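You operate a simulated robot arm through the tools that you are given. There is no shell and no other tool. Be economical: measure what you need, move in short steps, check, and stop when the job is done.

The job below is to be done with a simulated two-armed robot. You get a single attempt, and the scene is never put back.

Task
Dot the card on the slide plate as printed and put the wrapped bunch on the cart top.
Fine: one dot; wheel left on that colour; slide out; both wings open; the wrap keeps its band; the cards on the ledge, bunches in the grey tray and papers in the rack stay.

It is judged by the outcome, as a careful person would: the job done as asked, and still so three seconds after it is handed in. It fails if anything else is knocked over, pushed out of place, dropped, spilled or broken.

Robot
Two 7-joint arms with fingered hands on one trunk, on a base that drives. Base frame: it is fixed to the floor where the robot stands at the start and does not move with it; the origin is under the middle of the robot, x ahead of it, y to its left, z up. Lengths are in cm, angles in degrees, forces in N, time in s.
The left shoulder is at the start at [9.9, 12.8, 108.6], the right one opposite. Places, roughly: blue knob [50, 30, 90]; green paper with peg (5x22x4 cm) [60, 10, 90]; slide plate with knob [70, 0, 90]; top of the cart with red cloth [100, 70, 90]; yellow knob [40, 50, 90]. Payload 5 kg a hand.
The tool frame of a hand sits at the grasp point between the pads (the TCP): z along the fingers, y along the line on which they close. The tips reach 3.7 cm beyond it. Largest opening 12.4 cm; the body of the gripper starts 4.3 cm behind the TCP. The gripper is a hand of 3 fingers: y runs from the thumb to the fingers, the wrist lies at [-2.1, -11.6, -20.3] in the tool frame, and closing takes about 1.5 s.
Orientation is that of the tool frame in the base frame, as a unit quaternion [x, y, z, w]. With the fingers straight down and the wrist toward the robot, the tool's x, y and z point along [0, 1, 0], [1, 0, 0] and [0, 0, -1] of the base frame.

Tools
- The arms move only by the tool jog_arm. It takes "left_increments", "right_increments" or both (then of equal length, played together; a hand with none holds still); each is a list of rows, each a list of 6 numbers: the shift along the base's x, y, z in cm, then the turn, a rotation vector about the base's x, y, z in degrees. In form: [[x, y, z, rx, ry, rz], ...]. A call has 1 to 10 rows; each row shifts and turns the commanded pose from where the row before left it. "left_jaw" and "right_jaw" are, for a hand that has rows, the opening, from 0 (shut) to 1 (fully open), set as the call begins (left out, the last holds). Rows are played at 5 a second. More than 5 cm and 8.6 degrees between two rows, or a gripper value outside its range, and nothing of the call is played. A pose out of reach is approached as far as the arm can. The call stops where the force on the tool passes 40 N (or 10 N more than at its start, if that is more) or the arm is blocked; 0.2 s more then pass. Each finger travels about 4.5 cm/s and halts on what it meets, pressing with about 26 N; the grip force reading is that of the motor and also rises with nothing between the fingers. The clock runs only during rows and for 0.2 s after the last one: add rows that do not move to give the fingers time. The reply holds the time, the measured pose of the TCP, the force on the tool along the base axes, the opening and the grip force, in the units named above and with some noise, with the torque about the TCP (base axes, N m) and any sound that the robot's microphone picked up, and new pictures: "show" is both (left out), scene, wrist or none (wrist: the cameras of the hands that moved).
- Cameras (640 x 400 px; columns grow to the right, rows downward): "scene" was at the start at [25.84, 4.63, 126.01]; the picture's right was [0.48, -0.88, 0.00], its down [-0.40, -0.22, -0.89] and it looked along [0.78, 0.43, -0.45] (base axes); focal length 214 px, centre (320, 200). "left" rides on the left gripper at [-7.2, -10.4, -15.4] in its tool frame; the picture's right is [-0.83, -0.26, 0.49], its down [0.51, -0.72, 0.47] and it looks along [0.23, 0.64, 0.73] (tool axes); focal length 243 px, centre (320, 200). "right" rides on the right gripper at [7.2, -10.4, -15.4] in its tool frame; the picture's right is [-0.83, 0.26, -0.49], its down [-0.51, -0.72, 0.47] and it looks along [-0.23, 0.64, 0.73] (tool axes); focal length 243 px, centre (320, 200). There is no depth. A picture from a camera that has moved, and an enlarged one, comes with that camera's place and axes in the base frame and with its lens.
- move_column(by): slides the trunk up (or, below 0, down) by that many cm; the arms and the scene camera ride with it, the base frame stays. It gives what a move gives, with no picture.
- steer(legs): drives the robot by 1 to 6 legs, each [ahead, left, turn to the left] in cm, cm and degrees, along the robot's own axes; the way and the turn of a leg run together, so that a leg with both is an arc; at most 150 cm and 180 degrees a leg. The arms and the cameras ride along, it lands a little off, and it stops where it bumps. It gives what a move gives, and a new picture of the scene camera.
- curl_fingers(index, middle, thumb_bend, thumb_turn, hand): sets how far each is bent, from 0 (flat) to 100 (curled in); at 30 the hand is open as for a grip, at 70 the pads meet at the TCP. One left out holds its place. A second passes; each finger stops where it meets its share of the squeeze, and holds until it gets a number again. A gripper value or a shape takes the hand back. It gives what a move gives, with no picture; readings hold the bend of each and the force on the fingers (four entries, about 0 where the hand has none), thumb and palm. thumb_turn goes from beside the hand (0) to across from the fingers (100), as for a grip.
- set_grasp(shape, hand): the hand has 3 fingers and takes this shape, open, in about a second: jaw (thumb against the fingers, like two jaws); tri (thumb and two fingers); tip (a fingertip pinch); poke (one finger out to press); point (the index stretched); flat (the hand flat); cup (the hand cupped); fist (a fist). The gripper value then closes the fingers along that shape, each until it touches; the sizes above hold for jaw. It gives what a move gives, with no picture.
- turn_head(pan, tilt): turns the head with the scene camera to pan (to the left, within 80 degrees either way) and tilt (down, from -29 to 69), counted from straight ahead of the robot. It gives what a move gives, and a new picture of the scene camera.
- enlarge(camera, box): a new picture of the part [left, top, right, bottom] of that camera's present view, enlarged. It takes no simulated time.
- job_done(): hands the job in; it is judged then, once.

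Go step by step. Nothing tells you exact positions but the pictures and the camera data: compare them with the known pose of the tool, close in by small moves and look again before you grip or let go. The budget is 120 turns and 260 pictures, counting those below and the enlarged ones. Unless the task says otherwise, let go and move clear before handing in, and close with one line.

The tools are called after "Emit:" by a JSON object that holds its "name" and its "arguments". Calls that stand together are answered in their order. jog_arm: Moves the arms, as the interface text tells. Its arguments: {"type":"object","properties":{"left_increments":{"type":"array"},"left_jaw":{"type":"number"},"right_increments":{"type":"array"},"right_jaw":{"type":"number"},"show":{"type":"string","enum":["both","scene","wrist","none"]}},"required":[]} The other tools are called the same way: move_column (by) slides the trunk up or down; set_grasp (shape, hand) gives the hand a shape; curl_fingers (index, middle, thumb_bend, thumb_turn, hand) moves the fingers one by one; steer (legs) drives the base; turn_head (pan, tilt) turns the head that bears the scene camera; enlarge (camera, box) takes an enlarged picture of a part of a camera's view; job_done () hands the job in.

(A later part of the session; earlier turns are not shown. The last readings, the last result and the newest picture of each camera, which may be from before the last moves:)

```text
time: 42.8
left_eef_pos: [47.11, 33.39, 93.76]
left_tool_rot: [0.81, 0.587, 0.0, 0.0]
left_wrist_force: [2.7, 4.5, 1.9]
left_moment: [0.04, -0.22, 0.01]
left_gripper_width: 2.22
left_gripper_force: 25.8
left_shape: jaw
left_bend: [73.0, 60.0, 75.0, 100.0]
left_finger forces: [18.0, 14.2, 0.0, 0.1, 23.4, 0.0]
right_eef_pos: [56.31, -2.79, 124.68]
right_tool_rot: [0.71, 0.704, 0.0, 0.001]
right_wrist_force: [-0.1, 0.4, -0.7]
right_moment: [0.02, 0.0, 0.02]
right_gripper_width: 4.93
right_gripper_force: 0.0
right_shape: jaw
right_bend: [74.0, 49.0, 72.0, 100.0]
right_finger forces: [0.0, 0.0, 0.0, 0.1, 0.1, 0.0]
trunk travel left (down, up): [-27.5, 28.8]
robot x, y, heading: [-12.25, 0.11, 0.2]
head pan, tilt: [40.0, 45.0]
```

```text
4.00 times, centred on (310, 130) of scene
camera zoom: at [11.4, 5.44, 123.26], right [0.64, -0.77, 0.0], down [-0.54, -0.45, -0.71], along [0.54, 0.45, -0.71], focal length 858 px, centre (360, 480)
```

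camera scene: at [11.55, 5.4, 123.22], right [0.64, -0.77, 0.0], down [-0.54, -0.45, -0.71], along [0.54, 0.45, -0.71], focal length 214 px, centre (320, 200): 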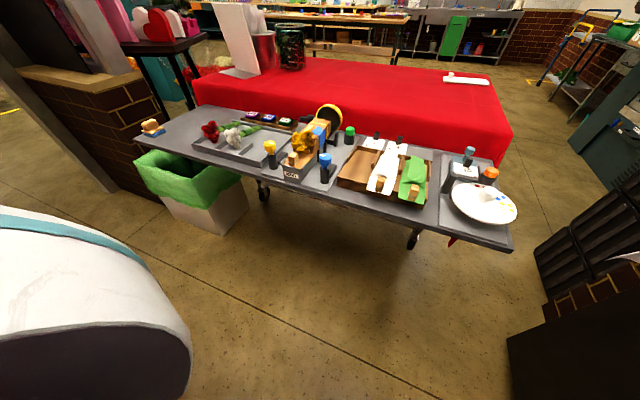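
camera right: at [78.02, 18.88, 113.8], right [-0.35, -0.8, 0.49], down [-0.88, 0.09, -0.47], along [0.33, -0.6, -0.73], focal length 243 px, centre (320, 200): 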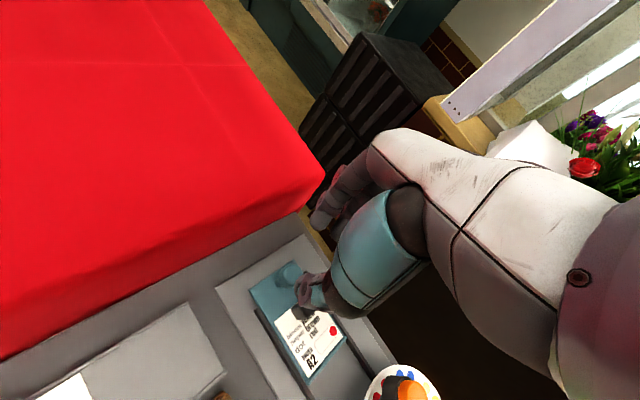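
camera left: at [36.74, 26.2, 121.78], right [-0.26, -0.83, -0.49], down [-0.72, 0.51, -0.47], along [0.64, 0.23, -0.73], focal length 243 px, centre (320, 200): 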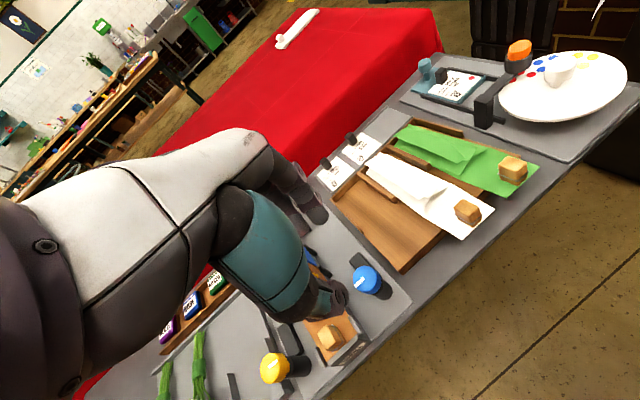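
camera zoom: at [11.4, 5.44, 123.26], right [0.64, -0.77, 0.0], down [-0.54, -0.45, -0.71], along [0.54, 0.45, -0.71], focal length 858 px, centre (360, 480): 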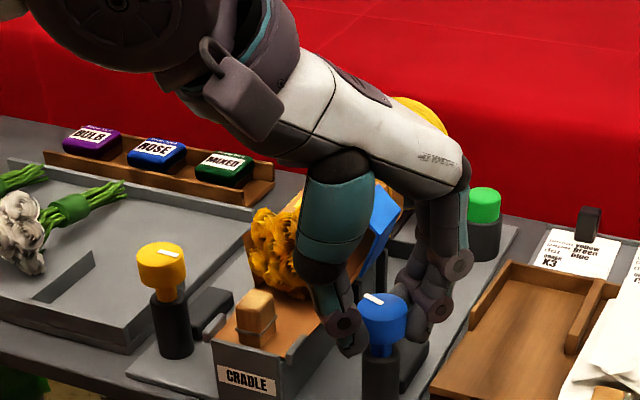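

Clockwise turns freely and the blue wing is lifting. To keep the thumb away from the roses I'll ratchet: release, turn the hand back, and re-grip.

Emit:
{"name": "jog_arm", "arguments": {"left_increments": [[0, 0, 0, 0, 0, 0], [0, 0, 0, 0, 0, 0], [0, 0, 0, 0, 0, 0], [0, 0, 0, 0, 0, 0], [0, 0, 2, 0, 0, 0], [0, 0, 3, 0, 0, 0]], "left_jaw": 0.45, "show": "none"}}

Emit:
{"name": "jog_arm", "arguments": {"left_increments": [[0, 0, 0, 0, 0, 8], [0, 0, 0, 0, 0, 8], [0, 0, 0, 0, 0, 8], [0, 0, 0, 0, 0, 8], [0, 0, 0, 0, 0, 8], [0, 0, 0, 0, 0, 8], [0, 0, 0, 0, 0, 8], [0, 0, 0, 0, 0, 8], [0, 0, 0, 0, 0, 8], [0, 0, 0, 0, 0, 0]], "show": "wrist"}}

Emit:
{"name": "enlarge", "arguments": {"camera": "scene", "box": [260, 80, 360, 180]}}

```text
time: 44.2
left_eef_pos: [46.88, 33.26, 99.01]
left_tool_rot: [0.81, 0.587, 0.0, 0.0]
left_wrist_force: [0.5, 0.4, 0.1]
left_moment: [0.02, -0.05, 0.05]
left_gripper_width: 5.53
left_gripper_force: 0.1
left_shape: jaw
left_bend: [74.0, 47.0, 71.0, 100.0]
left_finger forces: [0.1, 0.0, 0.0, 0.0, 0.1, 0.1]
right_eef_pos: [56.31, -3.02, 124.72]
right_tool_rot: [0.71, 0.704, 0.0, -0.001]
right_wrist_force: [-1.3, -0.7, -0.5]
right_moment: [0.02, -0.05, 0.0]
right_gripper_width: 4.93
right_gripper_force: 0.0
right_shape: jaw
right_bend: [74.0, 49.0, 72.0, 100.0]
right_finger forces: [0.0, 0.1, 0.0, 0.0, 0.1, 0.0]
trunk travel left (down, up): [-27.5, 28.8]
robot x, y, heading: [-12.94, 0.08, -0.2]
head pan, tilt: [40.0, 45.0]
```

```text
time: 46.4
left_eef_pos: [47.11, 33.58, 98.91]
left_tool_rot: [0.309, 0.951, 0.0, 0.0]
left_wrist_force: [-0.7, -0.4, 1.3]
left_moment: [0.0, -0.01, -0.02]
left_gripper_width: 5.53
left_gripper_force: 0.1
left_shape: jaw
left_bend: [74.0, 47.0, 71.0, 100.0]
left_finger forces: [0.0, 0.0, 0.1, 0.0, 0.0, 0.0]
right_eef_pos: [56.33, -2.84, 124.86]
right_tool_rot: [0.71, 0.704, 0.0, 0.0]
right_wrist_force: [0.0, 0.6, 0.5]
right_moment: [-0.05, 0.02, -0.01]
right_gripper_width: 4.93
right_gripper_force: 0.0
right_shape: jaw
right_bend: [74.0, 49.0, 72.0, 100.0]
right_finger forces: [0.0, 0.0, 0.1, 0.0, 0.0, 0.1]
trunk travel left (down, up): [-27.5, 28.8]
robot x, y, heading: [-12.45, -0.1, -0.2]
head pan, tilt: [40.0, 45.0]
camera left: at [46.84, 20.65, 114.35], right [0.52, -0.7, -0.49], down [-0.83, -0.29, -0.47], along [0.19, 0.65, -0.73], focal length 243 px, centre (320, 200)
```

left: 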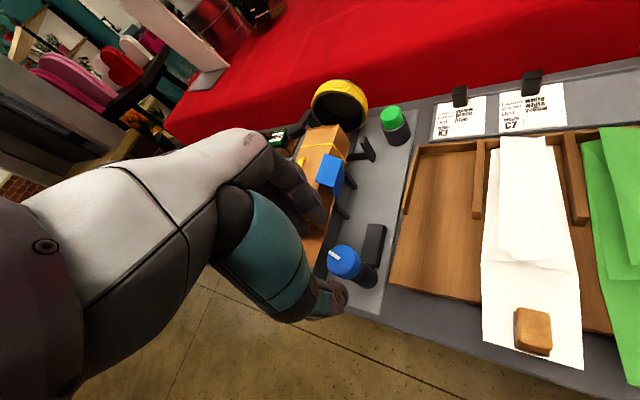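

```text
4.00 times, centred on (310, 130) of scene
camera zoom: at [11.35, 5.45, 123.28], right [0.64, -0.77, 0.0], down [-0.54, -0.45, -0.71], along [0.54, 0.45, -0.71], focal length 858 px, centre (360, 480)
```

zoom: 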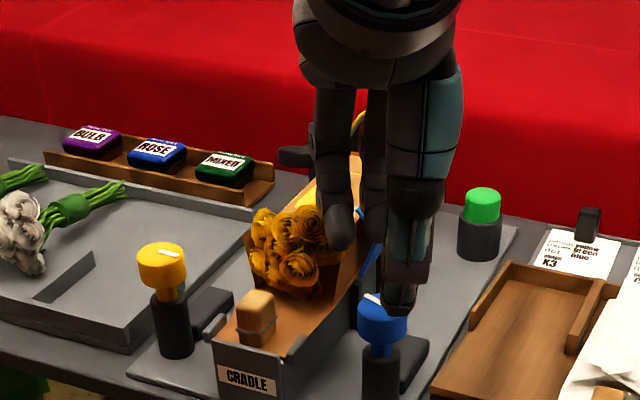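

The hand is now rotated 54°, closer to the roses than I want. I'll turn back to about 18°, descend and re-grip.

Emit:
{"name": "jog_arm", "arguments": {"left_increments": [[0, 0, 0, 0, 0, -7.4], [0, 0, 0, 0, 0, -7.4], [0, 0, 0, 0, 0, -7.4], [0, 0, 0, 0, 0, -7.4], [0, 0, 0, 0, 0, -7.4], [0, 0, -2.6, 0, 0, 0], [0, 0, -2.6, 0, 0, 0], [0, 0, 0, 0, 0, 0]], "show": "none"}}

Emit:
{"name": "enlarge", "arguments": {"camera": "scene", "box": [260, 80, 360, 180]}}

Emit:
{"name": "jog_arm", "arguments": {"left_increments": [[0, 0, 0, 0, 0, 0], [0, 0, 0, 0, 0, 0], [0, 0, 0, 0, 0, 0], [0, 0, 0, 0, 0, 0], [0, 0, 0, 0, 0, 0]], "left_jaw": 0, "show": "none"}}

Emit:
{"name": "jog_arm", "arguments": {"left_increments": [[0, 0, 0, 0, 0, -6.5], [0, 0, 0, 0, 0, -6.5], [0, 0, 0, 0, 0, -6.5], [0, 0, 0, 0, 0, -6.5], [0, 0, 0, 0, 0, -6.5], [0, 0, 0, 0, 0, -6.5], [0, 0, 0, 0, 0, 0]], "show": "none"}}

Emit:
{"name": "enlarge", "arguments": {"camera": "scene", "box": [260, 80, 360, 180]}}

```text
time: 48.2
left_eef_pos: [46.97, 33.39, 93.88]
left_tool_rot: [0.596, 0.803, -0.001, 0.0]
left_wrist_force: [-0.4, 0.0, -0.1]
left_moment: [0.0, 0.01, 0.02]
left_gripper_width: 5.53
left_gripper_force: 0.0
left_shape: jaw
left_bend: [74.0, 47.0, 71.0, 100.0]
left_finger forces: [0.0, 0.1, 0.1, 0.0, 0.0, 0.1]
right_eef_pos: [56.38, -2.94, 124.69]
right_tool_rot: [0.71, 0.704, 0.001, -0.001]
right_wrist_force: [-0.2, -0.6, 1.0]
right_moment: [0.01, -0.01, 0.01]
right_gripper_width: 4.92
right_gripper_force: 0.1
right_shape: jaw
right_bend: [74.0, 49.0, 72.0, 100.0]
right_finger forces: [0.1, 0.1, 0.0, 0.0, 0.0, 0.0]
trunk travel left (down, up): [-27.5, 28.8]
robot x, y, heading: [-12.58, -0.25, 0.0]
head pan, tilt: [40.0, 45.0]
```

```text
4.00 times, centred on (310, 130) of scene
camera zoom: at [11.32, 5.39, 123.29], right [0.64, -0.77, 0.0], down [-0.54, -0.45, -0.71], along [0.54, 0.45, -0.71], focal length 858 px, centre (360, 480)
```

zoom: 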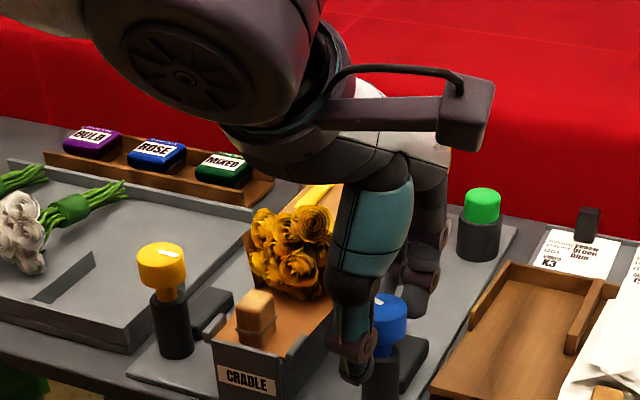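

```text
time: 49.4
left_eef_pos: [47.15, 33.36, 93.77]
left_tool_rot: [0.596, 0.803, -0.002, -0.001]
left_wrist_force: [0.0, -0.1, -2.4]
left_moment: [0.01, -0.03, 0.0]
left_gripper_width: 2.33
left_gripper_force: 25.9
left_shape: jaw
left_bend: [73.0, 59.0, 74.0, 100.0]
left_finger forces: [13.9, 7.0, 0.1, 0.1, 22.4, 0.0]
right_eef_pos: [56.37, -2.93, 124.75]
right_tool_rot: [0.71, 0.704, 0.0, 0.001]
right_wrist_force: [-0.5, 0.9, 0.0]
right_moment: [-0.01, 0.0, 0.0]
right_gripper_width: 4.93
right_gripper_force: 0.2
right_shape: jaw
right_bend: [74.0, 49.0, 72.0, 100.0]
right_finger forces: [0.0, 0.0, 0.1, 0.0, 0.0, 0.1]
trunk travel left (down, up): [-27.5, 28.8]
robot x, y, heading: [-12.69, -0.15, 0.0]
head pan, tilt: [40.0, 45.0]
```

```text
time: 51.0
left_eef_pos: [47.08, 33.54, 93.8]
left_tool_rot: [0.83, 0.558, 0.0, 0.0]
left_wrist_force: [-3.1, 9.6, 2.3]
left_moment: [0.29, 0.09, 0.09]
left_gripper_width: 2.27
left_gripper_force: 25.6
left_shape: jaw
left_bend: [73.0, 59.0, 74.0, 100.0]
left_finger forces: [11.4, 10.2, 0.0, 0.1, 28.2, 0.0]
right_eef_pos: [56.32, -2.78, 124.8]
right_tool_rot: [0.71, 0.704, 0.001, 0.0]
right_wrist_force: [-0.2, 1.2, -0.9]
right_moment: [0.03, 0.02, 0.03]
right_gripper_width: 4.92
right_gripper_force: 0.1
right_shape: jaw
right_bend: [74.0, 49.0, 72.0, 100.0]
right_finger forces: [0.0, 0.0, 0.1, 0.1, 0.0, 0.0]
trunk travel left (down, up): [-27.5, 28.8]
robot x, y, heading: [-12.43, 0.03, 0.0]
head pan, tilt: [40.0, 45.0]
```

```text
4.00 times, centred on (310, 130) of scene
camera zoom: at [11.34, 5.5, 123.28], right [0.64, -0.77, 0.0], down [-0.54, -0.45, -0.71], along [0.54, 0.45, -0.71], focal length 858 px, centre (360, 480)
```

zoom: 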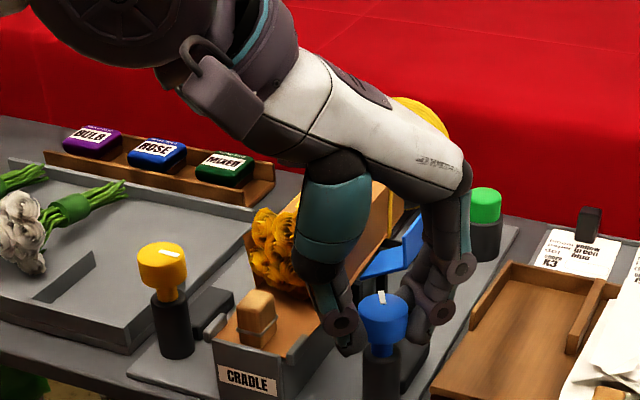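

The blue wing is swinging out. I'll keep turning clockwise to the stop.

Emit:
{"name": "jog_arm", "arguments": {"left_increments": [[0, 0, 0, 0, 0, -6], [0, 0, 0, 0, 0, -6], [0, 0, 0, 0, 0, -6], [0, 0, 0, 0, 0, -6], [0, 0, 0, 0, 0, -6], [0, 0, 0, 0, 0, 0]], "show": "none"}}

Emit:
{"name": "enlarge", "arguments": {"camera": "scene", "box": [260, 80, 360, 180]}}

```text
time: 52.4
left_eef_pos: [47.15, 33.62, 93.75]
left_tool_rot: [0.946, 0.325, 0.0, 0.001]
left_wrist_force: [2.4, 15.4, 2.3]
left_moment: [0.53, 0.0, 0.17]
left_gripper_width: 2.25
left_gripper_force: 25.7
left_shape: jaw
left_bend: [73.0, 60.0, 74.0, 100.0]
left_finger forces: [10.4, 10.3, 0.0, 0.1, 29.7, 0.0]
right_eef_pos: [56.38, -2.61, 124.77]
right_tool_rot: [0.71, 0.704, 0.001, 0.001]
right_wrist_force: [0.4, 0.6, 0.2]
right_moment: [0.0, 0.0, -0.04]
right_gripper_width: 4.93
right_gripper_force: 0.2
right_shape: jaw
right_bend: [74.0, 49.0, 72.0, 100.0]
right_finger forces: [0.0, 0.0, 0.0, 0.1, 0.0, 0.0]
trunk travel left (down, up): [-27.5, 28.8]
robot x, y, heading: [-12.89, 0.06, 0.1]
head pan, tilt: [40.0, 45.0]
```

```text
4.00 times, centred on (310, 130) of scene
camera zoom: at [11.38, 5.57, 123.27], right [0.64, -0.77, 0.0], down [-0.54, -0.45, -0.71], along [0.54, 0.45, -0.71], focal length 858 px, centre (360, 480)
```

zoom: 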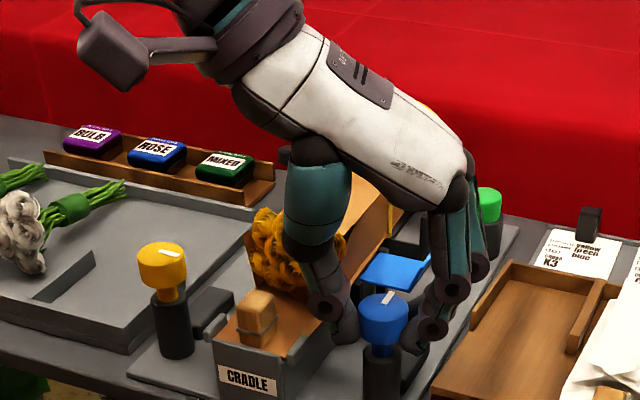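

The wing is nearly flat. I'll turn a little more to find the end stop, watching the torque.

Emit:
{"name": "jog_arm", "arguments": {"left_increments": [[0, -0.1, 0, 0, 0, -4], [0, -0.1, 0, 0, 0, -4], [0, 0, 0, 0, 0, -4], [0, 0, 0, 0, 0, 0]], "show": "wrist"}}

Emit:
{"name": "enlarge", "arguments": {"camera": "scene", "box": [270, 100, 350, 180]}}

```text
time: 53.4
left_eef_pos: [46.99, 33.52, 93.78]
left_tool_rot: [0.974, 0.225, 0.001, 0.0]
left_wrist_force: [4.2, 18.3, 8.5]
left_moment: [0.64, -0.02, 0.26]
left_gripper_width: 2.26
left_gripper_force: 25.9
left_shape: jaw
left_bend: [74.0, 60.0, 74.0, 100.0]
left_finger forces: [8.9, 12.2, 0.0, 0.0, 30.7, 0.0]
right_eef_pos: [56.35, -2.79, 124.77]
right_tool_rot: [0.71, 0.704, -0.001, 0.0]
right_wrist_force: [-0.8, -0.3, 0.6]
right_moment: [0.03, -0.01, -0.01]
right_gripper_width: 4.94
right_gripper_force: 0.0
right_shape: jaw
right_bend: [74.0, 49.0, 72.0, 100.0]
right_finger forces: [0.0, 0.0, 0.0, 0.1, 0.0, 0.0]
trunk travel left (down, up): [-27.5, 28.8]
robot x, y, heading: [-12.89, -0.14, -0.1]
head pan, tilt: [40.0, 45.0]
camera left: at [36.03, 39.5, 109.17], right [-0.86, -0.13, -0.49], down [0.14, 0.87, -0.47], along [0.49, -0.48, -0.73], focal length 243 px, centre (320, 200)
```

left: 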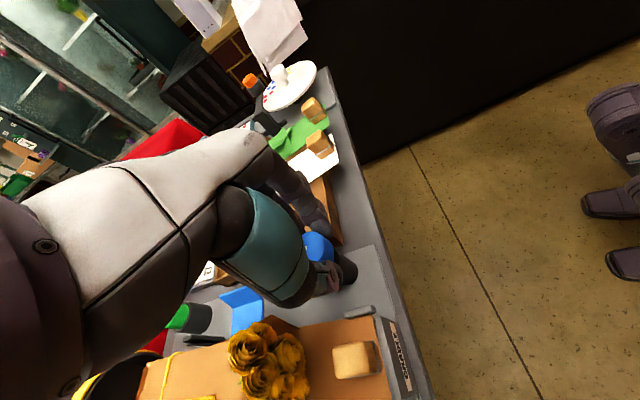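

```text
5.00 times, centred on (310, 140) of scene
camera zoom: at [11.36, 5.58, 123.27], right [0.64, -0.77, 0.0], down [-0.54, -0.45, -0.71], along [0.54, 0.45, -0.71], focal length 1072 px, centre (370, 500)
```

zoom: 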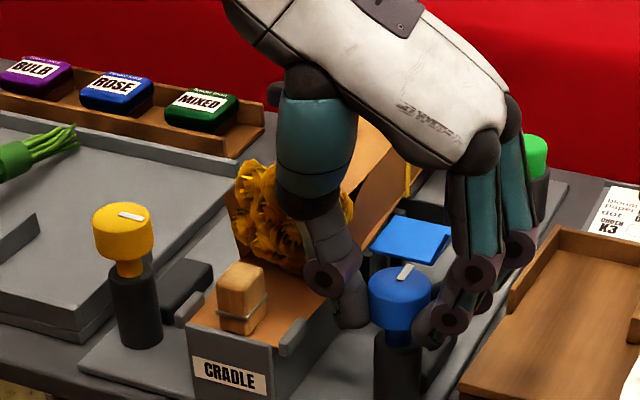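

The wing lies open. I'll release with a small opening, rise and check that it stays.

Emit:
{"name": "jog_arm", "arguments": {"left_increments": [[0, 0, 0, 0, 0, 0], [0, 0, 0, 0, 0, 0], [0, 0, 0, 0, 0, 0], [0, 0, 1, 0, 0, 0], [0, 0, 3, 0, 0, 0], [0, -1, 4, 0, 0, 0], [0, -1, 4, 0, 0, 0]], "left_jaw": 0.34, "show": "none"}}

Emit:
{"name": "jog_arm", "arguments": {"left_increments": [[-1.5, 2, 4, 0, 0, 8], [-1.5, 2, 4, 0, 0, 8], [-1, 2, 4, 0, 0, 8], [0, 2, 0, 0, 0, 8], [0, 2, 0, 0, 0, 8], [0, 2, 0, 0, 0, 8], [0, 2, 0, 0, 0, 8], [0, 2, 0, 0, 0, 8]], "show": "wrist"}}

Emit:
{"name": "enlarge", "arguments": {"camera": "scene", "box": [240, 90, 370, 190]}}

```text
time: 55.0
left_eef_pos: [47.14, 31.3, 105.99]
left_tool_rot: [0.975, 0.224, 0.0, -0.001]
left_wrist_force: [0.1, -0.9, 0.3]
left_moment: [0.02, -0.02, 0.0]
left_gripper_width: 4.18
left_gripper_force: 0.1
left_shape: jaw
left_bend: [74.0, 52.0, 73.0, 100.0]
left_finger forces: [0.1, 0.0, 0.0, 0.0, 0.1, 0.0]
right_eef_pos: [56.32, -3.08, 124.72]
right_tool_rot: [0.71, 0.704, 0.0, -0.001]
right_wrist_force: [1.0, -0.8, 0.5]
right_moment: [0.01, -0.01, -0.03]
right_gripper_width: 4.95
right_gripper_force: 0.1
right_shape: jaw
right_bend: [74.0, 49.0, 72.0, 100.0]
right_finger forces: [0.1, 0.0, 0.0, 0.1, 0.0, 0.0]
trunk travel left (down, up): [-27.5, 28.8]
robot x, y, heading: [-12.38, 0.08, 0.3]
head pan, tilt: [40.0, 45.0]
```

```text
time: 56.8
left_eef_pos: [43.09, 47.29, 117.54]
left_tool_rot: [0.707, 0.707, -0.001, 0.0]
left_wrist_force: [0.1, 0.6, -0.4]
left_moment: [0.01, -0.03, -0.06]
left_gripper_width: 4.22
left_gripper_force: 0.1
left_shape: jaw
left_bend: [74.0, 52.0, 73.0, 100.0]
left_finger forces: [0.1, 0.0, 0.0, 0.0, 0.0, 0.0]
right_eef_pos: [56.32, -2.84, 124.62]
right_tool_rot: [0.71, 0.704, 0.0, 0.0]
right_wrist_force: [0.4, 0.7, -0.1]
right_moment: [0.01, 0.0, 0.02]
right_gripper_width: 4.94
right_gripper_force: 0.1
right_shape: jaw
right_bend: [74.0, 49.0, 72.0, 100.0]
right_finger forces: [0.0, 0.0, 0.1, 0.0, 0.0, 0.0]
trunk travel left (down, up): [-27.5, 28.8]
robot x, y, heading: [-12.91, 0.24, -0.1]
head pan, tilt: [40.0, 45.0]
camera left: at [32.7, 39.77, 133.1], right [-0.26, -0.83, -0.49], down [-0.72, 0.51, -0.47], along [0.64, 0.23, -0.73], focal length 243 px, centre (320, 200)
```

left: 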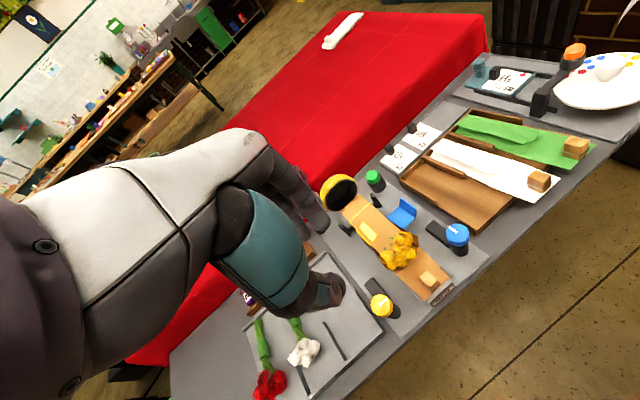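

```text
4.00 times, centred on (305, 140) of scene
camera zoom: at [11.37, 5.43, 123.27], right [0.64, -0.77, 0.0], down [-0.54, -0.45, -0.71], along [0.54, 0.45, -0.71], focal length 858 px, centre (380, 440)
```

zoom: 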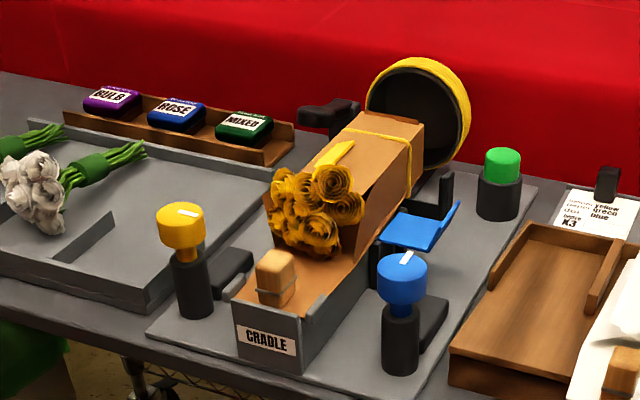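

The blue wing stays open, flat out to the side. Next is the yellow knob at about [42.6, 48.9, 93], where I expect a counter-clockwise turn.

Emit:
{"name": "jog_arm", "arguments": {"left_increments": [[-0.12, 0.4, -4, 0, 0, -7.5], [-0.12, 0.4, -4, 0, 0, -7.5], [-0.12, 0.4, -4, 0, 0, -7.5], [-0.12, 0.4, -4, 0, 0, -7.5], [0, 0, -2, 0, 0, 0], [0, 0, 0, 0, 0, 0]], "left_jaw": 0.45, "show": "wrist"}}

Emit:
{"name": "enlarge", "arguments": {"camera": "scene", "box": [220, 90, 320, 190]}}

```text
time: 58.2
left_eef_pos: [42.44, 48.69, 99.34]
left_tool_rot: [0.867, 0.499, 0.0, 0.0]
left_wrist_force: [-0.7, -0.4, 0.6]
left_moment: [0.05, -0.02, -0.01]
left_gripper_width: 5.52
left_gripper_force: 0.0
left_shape: jaw
left_bend: [74.0, 47.0, 71.0, 100.0]
left_finger forces: [0.0, 0.1, 0.0, 0.0, 0.0, 0.2]
right_eef_pos: [56.26, -2.83, 124.66]
right_tool_rot: [0.71, 0.704, 0.0, 0.0]
right_wrist_force: [0.1, 0.8, -0.7]
right_moment: [-0.01, 0.01, 0.01]
right_gripper_width: 4.96
right_gripper_force: 0.2
right_shape: jaw
right_bend: [74.0, 49.0, 72.0, 100.0]
right_finger forces: [0.0, 0.0, 0.1, 0.0, 0.0, 0.0]
trunk travel left (down, up): [-27.5, 28.8]
robot x, y, heading: [-12.79, -0.22, -0.1]
head pan, tilt: [40.0, 45.0]
camera left: at [29.79, 47.6, 114.89], right [-0.64, -0.59, -0.49], down [-0.37, 0.8, -0.47], along [0.67, -0.12, -0.73], focal length 243 px, centre (320, 200)
```

left: 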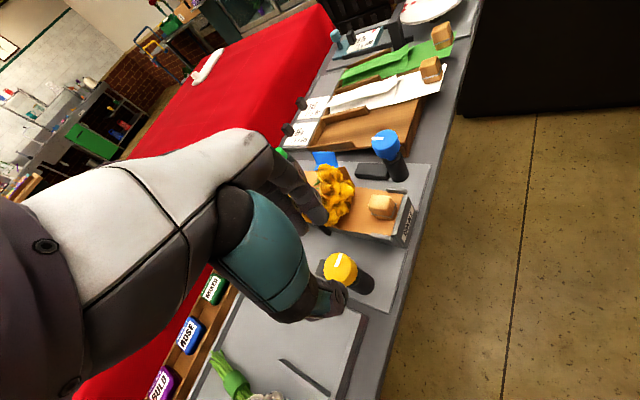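

```text
4.00 times, centred on (270, 140) of scene
camera zoom: at [11.38, 5.39, 123.27], right [0.64, -0.77, 0.0], down [-0.54, -0.45, -0.71], along [0.54, 0.45, -0.71], focal length 858 px, centre (520, 440)
```

zoom: 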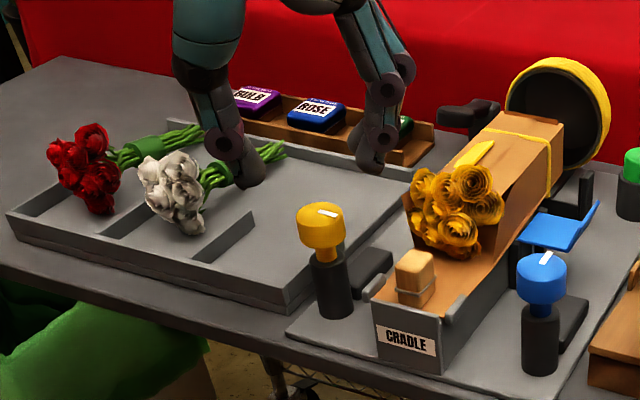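

The yellow knob is at [42.4, 48.85] and the hand is centred over it. I'll descend, close, and test a counter-clockwise turn.

Emit:
{"name": "jog_arm", "arguments": {"left_increments": [[-0.05, 0.1, -2.7, 0, 0, 0], [0, 0, -2.7, 0, 0, 0], [0, 0, 0, 0, 0, 0]], "show": "none"}}

Emit:
{"name": "enlarge", "arguments": {"camera": "scene", "box": [220, 90, 320, 190]}}

Emit:
{"name": "jog_arm", "arguments": {"left_increments": [[0, 0, 0, 0, 0, 0], [0, 0, 0, 0, 0, 0], [0, 0, 0, 0, 0, 0], [0, 0, 0, 0, 0, 0], [0, 0, 0, 0, 0, 0], [0, 0, 0, 0, 0, 0]], "left_jaw": 0, "show": "none"}}

Emit:
{"name": "jog_arm", "arguments": {"left_increments": [[0, 0, 0, 0, 0, 6], [0, 0, 0, 0, 0, 6], [0, 0, 0, 0, 0, 6], [0, 0, 0, 0, 0, 6], [0, 0, 0, 0, 0, 0]], "show": "none"}}

Emit:
{"name": "enlarge", "arguments": {"camera": "scene", "box": [220, 90, 320, 190]}}

```text
time: 59.0
left_eef_pos: [42.49, 49.12, 94.17]
left_tool_rot: [0.867, 0.499, 0.0, 0.001]
left_wrist_force: [-0.8, 0.3, -0.1]
left_moment: [0.06, 0.03, -0.01]
left_gripper_width: 5.55
left_gripper_force: 0.1
left_shape: jaw
left_bend: [74.0, 47.0, 71.0, 100.0]
left_finger forces: [0.6, 0.0, 0.0, 0.0, 0.0, 0.0]
right_eef_pos: [56.34, -2.95, 124.71]
right_tool_rot: [0.71, 0.704, 0.001, 0.0]
right_wrist_force: [-0.1, -0.2, 0.2]
right_moment: [0.01, 0.04, 0.0]
right_gripper_width: 4.92
right_gripper_force: 0.2
right_shape: jaw
right_bend: [74.0, 49.0, 72.0, 100.0]
right_finger forces: [0.1, 0.1, 0.0, 0.0, 0.0, 0.1]
trunk travel left (down, up): [-27.5, 28.8]
robot x, y, heading: [-12.41, 0.02, -0.3]
head pan, tilt: [40.0, 45.0]
```

```text
4.00 times, centred on (270, 140) of scene
camera zoom: at [11.38, 5.38, 123.27], right [0.64, -0.77, 0.0], down [-0.54, -0.45, -0.71], along [0.54, 0.45, -0.71], focal length 858 px, centre (520, 440)
```

zoom: 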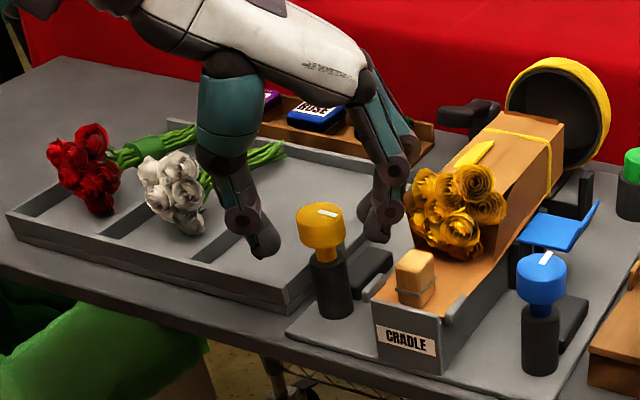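

```text
time: 60.4
left_eef_pos: [42.4, 49.12, 94.07]
left_tool_rot: [0.866, 0.5, 0.0, 0.0]
left_wrist_force: [-2.2, -1.3, -2.9]
left_moment: [-0.02, 0.01, 0.01]
left_gripper_width: 2.25
left_gripper_force: 25.7
left_shape: jaw
left_bend: [73.0, 61.0, 74.0, 100.0]
left_finger forces: [13.5, 7.1, 0.0, 0.0, 23.1, 0.0]
right_eef_pos: [56.19, -2.9, 124.74]
right_tool_rot: [0.71, 0.704, 0.0, 0.0]
right_wrist_force: [0.0, 0.0, 0.8]
right_moment: [0.01, 0.01, -0.02]
right_gripper_width: 4.95
right_gripper_force: 0.1
right_shape: jaw
right_bend: [74.0, 49.0, 72.0, 100.0]
right_finger forces: [0.0, 0.0, 0.1, 0.1, 0.0, 0.0]
trunk travel left (down, up): [-27.5, 28.8]
robot x, y, heading: [-12.69, -0.05, -0.1]
head pan, tilt: [40.0, 45.0]
```

```text
time: 61.6
left_eef_pos: [42.62, 49.04, 94.16]
left_tool_rot: [0.743, 0.669, -0.001, 0.0]
left_wrist_force: [-3.2, -3.1, -12.4]
left_moment: [-0.08, 0.1, -0.02]
left_gripper_width: 2.23
left_gripper_force: 26.2
left_shape: jaw
left_bend: [73.0, 61.0, 74.0, 100.0]
left_finger forces: [13.4, 6.3, 0.1, 0.1, 23.5, 0.0]
right_eef_pos: [56.42, -2.9, 124.68]
right_tool_rot: [0.71, 0.704, 0.0, 0.0]
right_wrist_force: [0.1, -0.3, 0.7]
right_moment: [-0.01, 0.01, 0.0]
right_gripper_width: 4.93
right_gripper_force: 0.1
right_shape: jaw
right_bend: [74.0, 49.0, 72.0, 100.0]
right_finger forces: [0.1, 0.1, 0.0, 0.0, 0.0, 0.0]
trunk travel left (down, up): [-27.5, 28.8]
robot x, y, heading: [-12.57, -0.13, 0.3]
head pan, tilt: [40.0, 45.0]
```

```text
4.00 times, centred on (270, 140) of scene
camera zoom: at [11.43, 5.44, 123.26], right [0.64, -0.77, 0.0], down [-0.54, -0.45, -0.71], along [0.54, 0.45, -0.71], focal length 858 px, centre (520, 440)
```

zoom: 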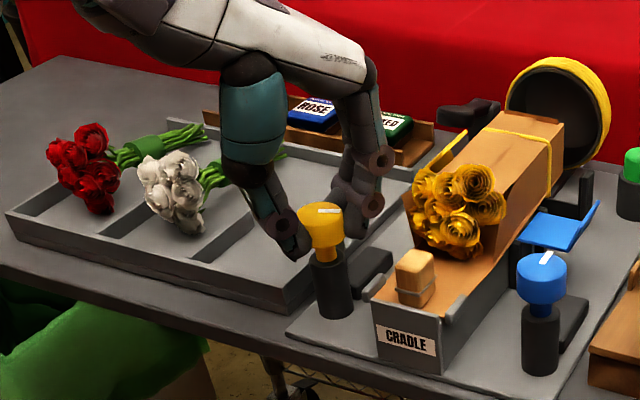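

Counter-clockwise works and the yellow wing is lifting. I'll continue.

Emit:
{"name": "jog_arm", "arguments": {"left_increments": [[0, 0, 0, 0, 0, 6.5], [0, 0, 0, 0, 0, 6.5], [0, 0, 0, 0, 0, 6.5], [0, 0, 0, 0, 0, 6.5], [0, 0, 0, 0, 0, 6.5], [0, 0, 0, 0, 0, 6.5], [0, 0, 0, 0, 0, 6.5], [0, 0, 0, 0, 0, 0]], "show": "none"}}

Emit:
{"name": "enlarge", "arguments": {"camera": "scene", "box": [220, 90, 320, 190]}}

```text
time: 63.4
left_eef_pos: [42.71, 49.1, 94.1]
left_tool_rot: [0.426, 0.905, 0.0, -0.001]
left_wrist_force: [9.4, 1.1, -6.9]
left_moment: [0.08, -0.36, -0.02]
left_gripper_width: 2.2
left_gripper_force: 25.9
left_shape: jaw
left_bend: [73.0, 60.0, 74.0, 100.0]
left_finger forces: [18.6, 9.3, 0.0, 0.0, 20.3, 0.1]
right_eef_pos: [56.44, -2.92, 124.54]
right_tool_rot: [0.71, 0.704, -0.001, 0.0]
right_wrist_force: [0.9, -0.9, 0.1]
right_moment: [0.04, 0.04, 0.01]
right_gripper_width: 4.93
right_gripper_force: 0.1
right_shape: jaw
right_bend: [74.0, 49.0, 72.0, 100.0]
right_finger forces: [0.0, 0.0, 0.1, 0.0, 0.0, 0.0]
trunk travel left (down, up): [-27.5, 28.8]
robot x, y, heading: [-12.75, 0.81, -0.2]
head pan, tilt: [40.0, 45.0]
```

```text
4.00 times, centred on (270, 140) of scene
camera zoom: at [11.54, 5.46, 123.24], right [0.64, -0.77, 0.0], down [-0.54, -0.45, -0.71], along [0.54, 0.45, -0.71], focal length 858 px, centre (520, 440)
```

zoom: 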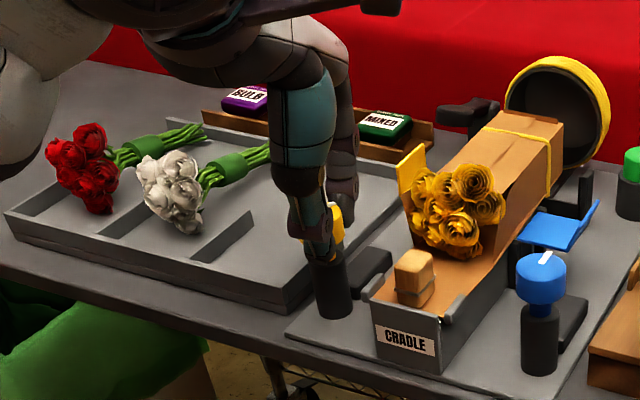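

About 70° is done, so I'll turn the remaining 24°.

Emit:
{"name": "jog_arm", "arguments": {"left_increments": [[0, 0, 0, 0, 0, 6], [0, 0, 0, 0, 0, 6], [0, 0, 0, 0, 0, 6], [0, 0, 0, 0, 0, 6], [0, 0, 0, 0, 0, 0]], "show": "none"}}

Emit:
{"name": "enlarge", "arguments": {"camera": "scene", "box": [220, 90, 320, 190]}}

```text
time: 64.6
left_eef_pos: [42.64, 48.87, 94.17]
left_tool_rot: [0.229, 0.973, -0.001, 0.0]
left_wrist_force: [18.0, 2.4, -3.6]
left_moment: [0.29, -0.61, -0.3]
left_gripper_width: 2.21
left_gripper_force: 25.8
left_shape: jaw
left_bend: [73.0, 60.0, 74.0, 100.0]
left_finger forces: [23.8, 9.1, 0.0, 0.0, 18.8, 0.0]
right_eef_pos: [56.57, -2.88, 124.53]
right_tool_rot: [0.709, 0.705, 0.0, -0.001]
right_wrist_force: [0.1, 0.9, -1.2]
right_moment: [0.0, 0.01, -0.01]
right_gripper_width: 4.93
right_gripper_force: 0.0
right_shape: jaw
right_bend: [74.0, 49.0, 72.0, 100.0]
right_finger forces: [0.1, 0.0, 0.0, 0.0, 0.0, 0.1]
trunk travel left (down, up): [-27.5, 28.8]
robot x, y, heading: [-12.71, -0.12, -0.2]
head pan, tilt: [40.0, 45.0]
```

```text
4.00 times, centred on (270, 140) of scene
camera zoom: at [11.62, 5.47, 123.22], right [0.64, -0.77, 0.0], down [-0.54, -0.45, -0.71], along [0.54, 0.45, -0.71], focal length 858 px, centre (520, 440)
```

zoom: 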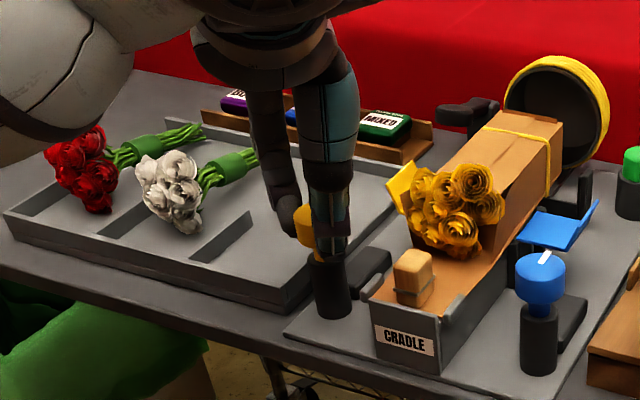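

The torque has risen the same way as at blue's end. I'll release, rise and look at both wings.

Emit:
{"name": "jog_arm", "arguments": {"left_increments": [[0, 0, 0, 0, 0, 0], [0, 0, 0, 0, 0, 0], [0, 0, 0, 0, 0, 0], [0, 0, 1, 0, 0, 0], [0, 0, 4, 0, 0, 0], [0, 0, 5, 0, 0, 0], [0, 0, 5, 0, 0, -8], [0, 0, 5, 0, 0, -8], [-1, 3, 2, 0, 0, -8]], "left_jaw": 0.36, "show": "none"}}

Emit:
{"name": "jog_arm", "arguments": {"left_increments": [[0, 2, 2, 0, 0, -8], [0, 2, 0, 0, 0, -8], [0, 2, 0, 0, 0, -8], [0, 0, 0, 0, 0, -8], [0, 0, 0, 0, 0, -6]], "left_jaw": 0.36, "show": "wrist"}}

Emit:
{"name": "enlarge", "arguments": {"camera": "scene", "box": [220, 90, 350, 190]}}

Emit:
{"name": "enlarge", "arguments": {"camera": "left", "box": [320, 150, 500, 320]}}

```text
time: 66.0
left_eef_pos: [37.27, 48.83, 87.56]
left_tool_rot: [0.22, 0.959, -0.061, -0.165]
left_wrist_force: [-9.6, -6.8, 23.0]
left_moment: [-0.26, 0.06, 0.43]
left_gripper_width: 4.1
left_gripper_force: 0.0
left_shape: jaw
left_bend: [76.0, 51.0, 73.0, 100.0]
left_finger forces: [45.4, 0.0, 0.1, 0.0, 0.0, 0.1]
right_eef_pos: [55.94, -2.9, 124.78]
right_tool_rot: [0.71, 0.704, 0.0, 0.001]
right_wrist_force: [0.1, 0.2, 0.1]
right_moment: [-0.02, 0.02, -0.03]
right_gripper_width: 4.93
right_gripper_force: 0.0
right_shape: jaw
right_bend: [74.0, 49.0, 72.0, 100.0]
right_finger forces: [0.0, 0.1, 0.0, 0.0, 0.1, 0.1]
trunk travel left (down, up): [-27.5, 28.8]
robot x, y, heading: [-12.9, 0.15, -0.0]
head pan, tilt: [40.0, 45.0]
stopped in row 7 (left hand): the force on the tool passed its limit (the readings are from after the stop); the commanded pose is now the measured one
```

```text
time: 67.2
left_eef_pos: [37.15, 54.83, 89.65]
left_tool_rot: [0.52, 0.835, -0.002, -0.178]
left_wrist_force: [-19.6, 1.6, 25.4]
left_moment: [0.47, 0.2, 0.32]
left_gripper_width: 3.99
left_gripper_force: 0.1
left_shape: jaw
left_bend: [76.0, 55.0, 73.0, 100.0]
left_finger forces: [20.3, 10.9, 0.0, 0.0, 0.0, 0.1]
right_eef_pos: [55.94, -3.06, 124.95]
right_tool_rot: [0.71, 0.704, 0.002, 0.0]
right_wrist_force: [-0.1, 0.4, 1.2]
right_moment: [-0.01, 0.01, 0.02]
right_gripper_width: 4.94
right_gripper_force: 0.0
right_shape: jaw
right_bend: [74.0, 49.0, 72.0, 100.0]
right_finger forces: [0.0, 0.1, 0.1, 0.0, 0.0, 0.0]
trunk travel left (down, up): [-27.5, 28.8]
robot x, y, heading: [-12.82, 0.19, -0.2]
head pan, tilt: [40.0, 45.0]
camera left: at [35.67, 40.84, 103.91], right [-0.04, -0.75, -0.66], down [-0.97, 0.19, -0.16], along [0.25, 0.63, -0.74], focal length 243 px, centre (320, 200)
```

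left: 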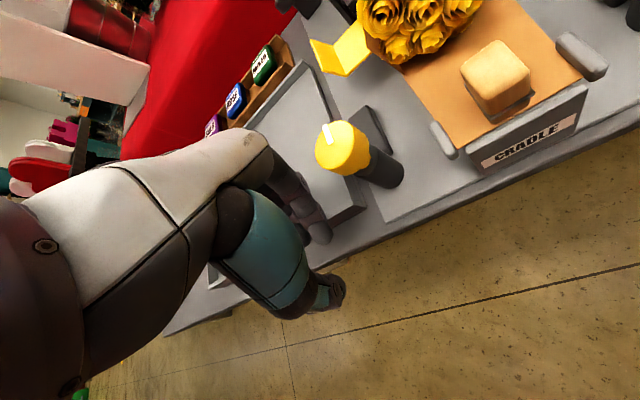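

```text
4.00 times, centred on (285, 140) of scene
camera zoom: at [11.01, 5.27, 123.36], right [0.64, -0.77, 0.0], down [-0.54, -0.45, -0.71], along [0.54, 0.46, -0.7], focal length 858 px, centre (460, 440)
```

zoom: 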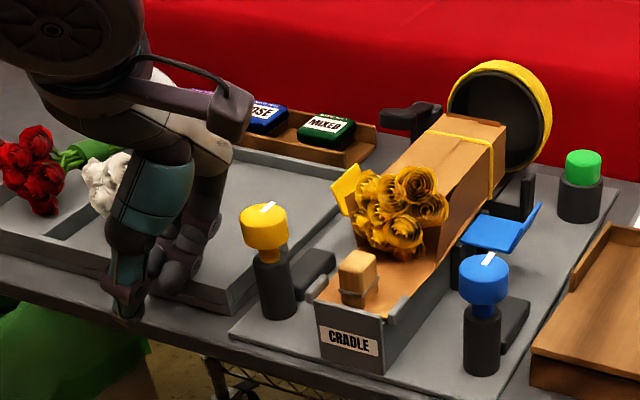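

```text
2.35 times, centred on (410, 235) of left
camera zoom: at [35.67, 40.84, 103.91], right [-0.04, -0.75, -0.66], down [-0.97, 0.19, -0.16], along [0.25, 0.63, -0.74], focal length 571 px, centre (108, 118)
```

zoom: 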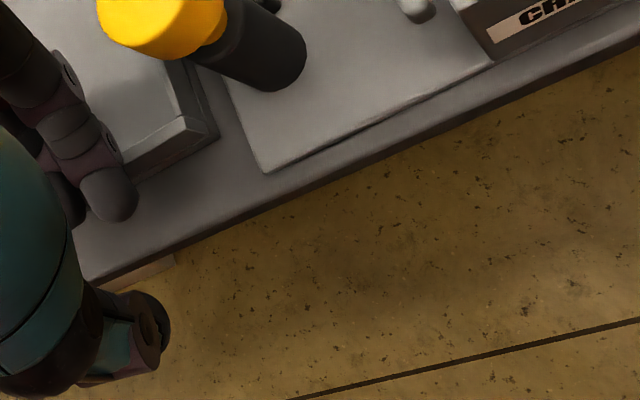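

The arm lost reach while rising in that twist, swung down, and is resting its fingers on the table by the tray corner. I'll lift carefully from here in small steps.

Emit:
{"name": "jog_arm", "arguments": {"left_increments": [[0, 0, 1, 0, 0, 0], [0, 0, 1.5, 0, 0, 0], [0, 0, 2, 0, 0, 0]], "show": "scene"}}

Emit:
{"name": "enlarge", "arguments": {"camera": "scene", "box": [200, 80, 350, 200]}}

```text
time: 68.0
left_eef_pos: [37.42, 54.65, 93.8]
left_tool_rot: [0.521, 0.835, -0.004, -0.177]
left_wrist_force: [-0.2, -0.9, 0.1]
left_moment: [-0.02, -0.07, 0.03]
left_gripper_width: 4.47
left_gripper_force: 0.1
left_shape: jaw
left_bend: [74.0, 51.0, 73.0, 100.0]
left_finger forces: [0.0, 0.1, 0.0, 0.0, 0.1, 0.1]
right_eef_pos: [56.23, -3.01, 124.79]
right_tool_rot: [0.71, 0.704, 0.0, 0.0]
right_wrist_force: [-0.6, 0.1, 0.0]
right_moment: [0.0, -0.05, -0.03]
right_gripper_width: 4.94
right_gripper_force: 0.1
right_shape: jaw
right_bend: [74.0, 49.0, 72.0, 100.0]
right_finger forces: [0.1, 0.0, 0.1, 0.0, 0.0, 0.1]
trunk travel left (down, up): [-27.5, 28.8]
robot x, y, heading: [-12.32, 0.07, -0.2]
head pan, tilt: [40.0, 45.0]
camera scene: at [11.33, 5.35, 123.29], right [0.64, -0.77, 0.0], down [-0.54, -0.45, -0.71], along [0.54, 0.45, -0.71], focal length 214 px, centre (320, 200)
```

scene: 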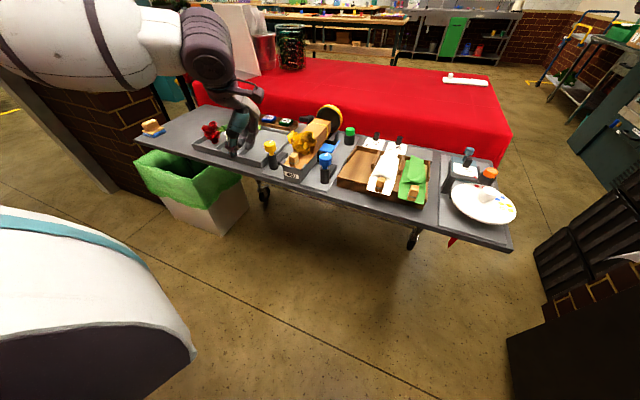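

```text
3.33 times, centred on (275, 140) of scene
camera zoom: at [11.33, 5.35, 123.29], right [0.64, -0.77, 0.0], down [-0.54, -0.45, -0.71], along [0.54, 0.45, -0.71], focal length 715 px, centre (470, 400)
```

zoom: 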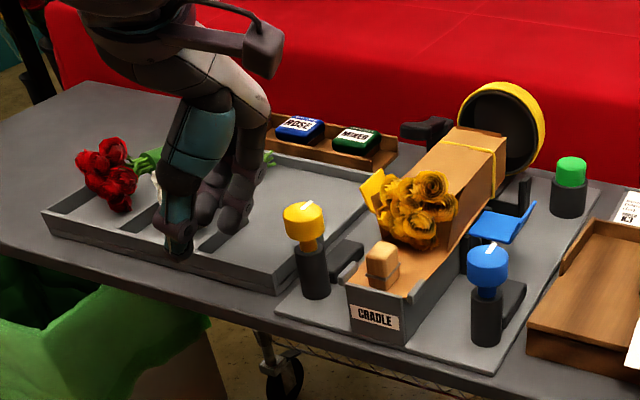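

The contact is gone and nothing looks displaced. I'll lift further and straighten the hand in steps.

Emit:
{"name": "jog_arm", "arguments": {"left_increments": [[0, 0, 2, 0, 0, 0], [0, 0, 3, 0, 0, 0], [0, 0, 3, 0, 0, 0], [0, 0, 0, 0, 0, 0]], "show": "none"}}

Emit:
{"name": "jog_arm", "arguments": {"left_increments": [[0, 0, 0.5, -3.5, -5.8, 0], [0, 0, 0.5, -3.5, -5.8, 0], [0, 0, 0.5, -3.5, -5.8, 0], [0, 0, 0, 0, 0, 0]], "show": "none"}}

Emit:
{"name": "enlarge", "arguments": {"camera": "scene", "box": [200, 80, 350, 200]}}

```text
time: 69.0
left_eef_pos: [37.46, 54.82, 101.7]
left_tool_rot: [0.521, 0.835, -0.005, -0.177]
left_wrist_force: [0.4, -0.2, 0.3]
left_moment: [0.0, -0.01, 0.04]
left_gripper_width: 4.43
left_gripper_force: 0.1
left_shape: jaw
left_bend: [74.0, 51.0, 73.0, 100.0]
left_finger forces: [0.0, 0.0, 0.0, 0.1, 0.0, 0.0]
right_eef_pos: [56.48, -2.95, 124.61]
right_tool_rot: [0.71, 0.704, 0.001, 0.0]
right_wrist_force: [0.6, 0.7, 0.0]
right_moment: [-0.02, -0.02, 0.01]
right_gripper_width: 4.92
right_gripper_force: 0.0
right_shape: jaw
right_bend: [74.0, 49.0, 72.0, 100.0]
right_finger forces: [0.1, 0.0, 0.1, 0.0, 0.0, 0.0]
trunk travel left (down, up): [-27.5, 28.8]
robot x, y, heading: [-12.69, -0.03, -0.1]
head pan, tilt: [40.0, 45.0]
```

```text
time: 70.0
left_eef_pos: [37.44, 54.72, 103.24]
left_tool_rot: [0.529, 0.849, -0.002, -0.001]
left_wrist_force: [0.2, -0.8, -0.7]
left_moment: [-0.01, -0.02, 0.0]
left_gripper_width: 4.46
left_gripper_force: 0.2
left_shape: jaw
left_bend: [74.0, 51.0, 73.0, 100.0]
left_finger forces: [0.0, 0.0, 0.1, 0.0, 0.0, 0.0]
right_eef_pos: [56.44, -2.86, 124.55]
right_tool_rot: [0.71, 0.704, 0.001, 0.001]
right_wrist_force: [0.5, -0.4, -0.2]
right_moment: [-0.02, 0.0, -0.01]
right_gripper_width: 4.93
right_gripper_force: 0.1
right_shape: jaw
right_bend: [74.0, 49.0, 72.0, 100.0]
right_finger forces: [0.1, 0.0, 0.0, 0.0, 0.0, 0.0]
trunk travel left (down, up): [-27.5, 28.8]
robot x, y, heading: [-12.66, -0.07, -0.0]
head pan, tilt: [40.0, 45.0]
```

```text
3.33 times, centred on (275, 140) of scene
camera zoom: at [11.45, 5.41, 123.26], right [0.64, -0.77, 0.0], down [-0.54, -0.45, -0.71], along [0.54, 0.45, -0.71], focal length 715 px, centre (470, 400)
```

zoom: 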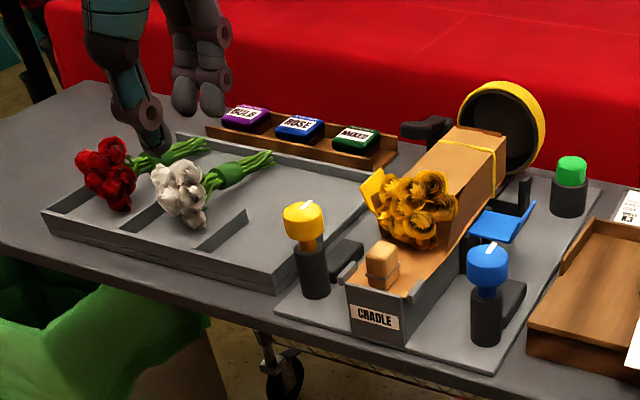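

The bunches are intact. I'll take the same close-up as before to check whether the tray shifted.

Emit:
{"name": "enlarge", "arguments": {"camera": "scene", "box": [220, 90, 320, 190]}}

Emit:
{"name": "enlarge", "arguments": {"camera": "scene", "box": [210, 90, 350, 210]}}

```text
4.00 times, centred on (270, 140) of scene
camera zoom: at [11.45, 5.41, 123.26], right [0.64, -0.77, 0.0], down [-0.54, -0.45, -0.71], along [0.54, 0.45, -0.71], focal length 858 px, centre (520, 440)
```

zoom: 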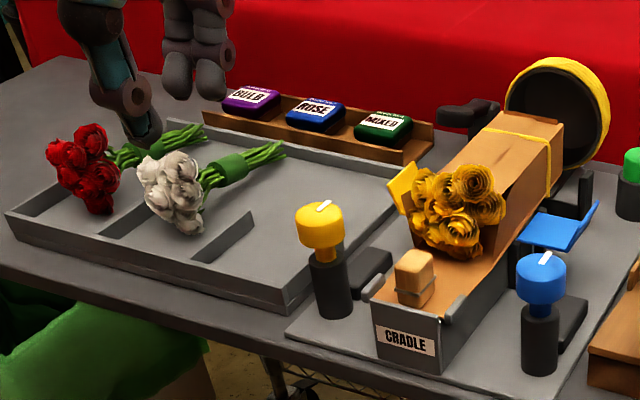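

```text
3.33 times, centred on (280, 150) of scene
camera zoom: at [11.45, 5.41, 123.26], right [0.64, -0.77, 0.0], down [-0.54, -0.45, -0.71], along [0.54, 0.45, -0.71], focal length 715 px, centre (453, 367)
```

zoom: 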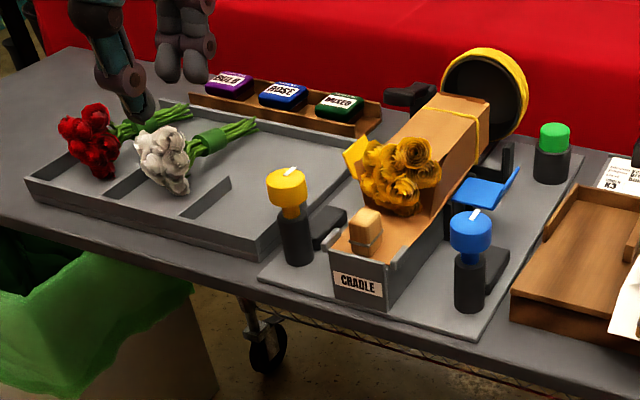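

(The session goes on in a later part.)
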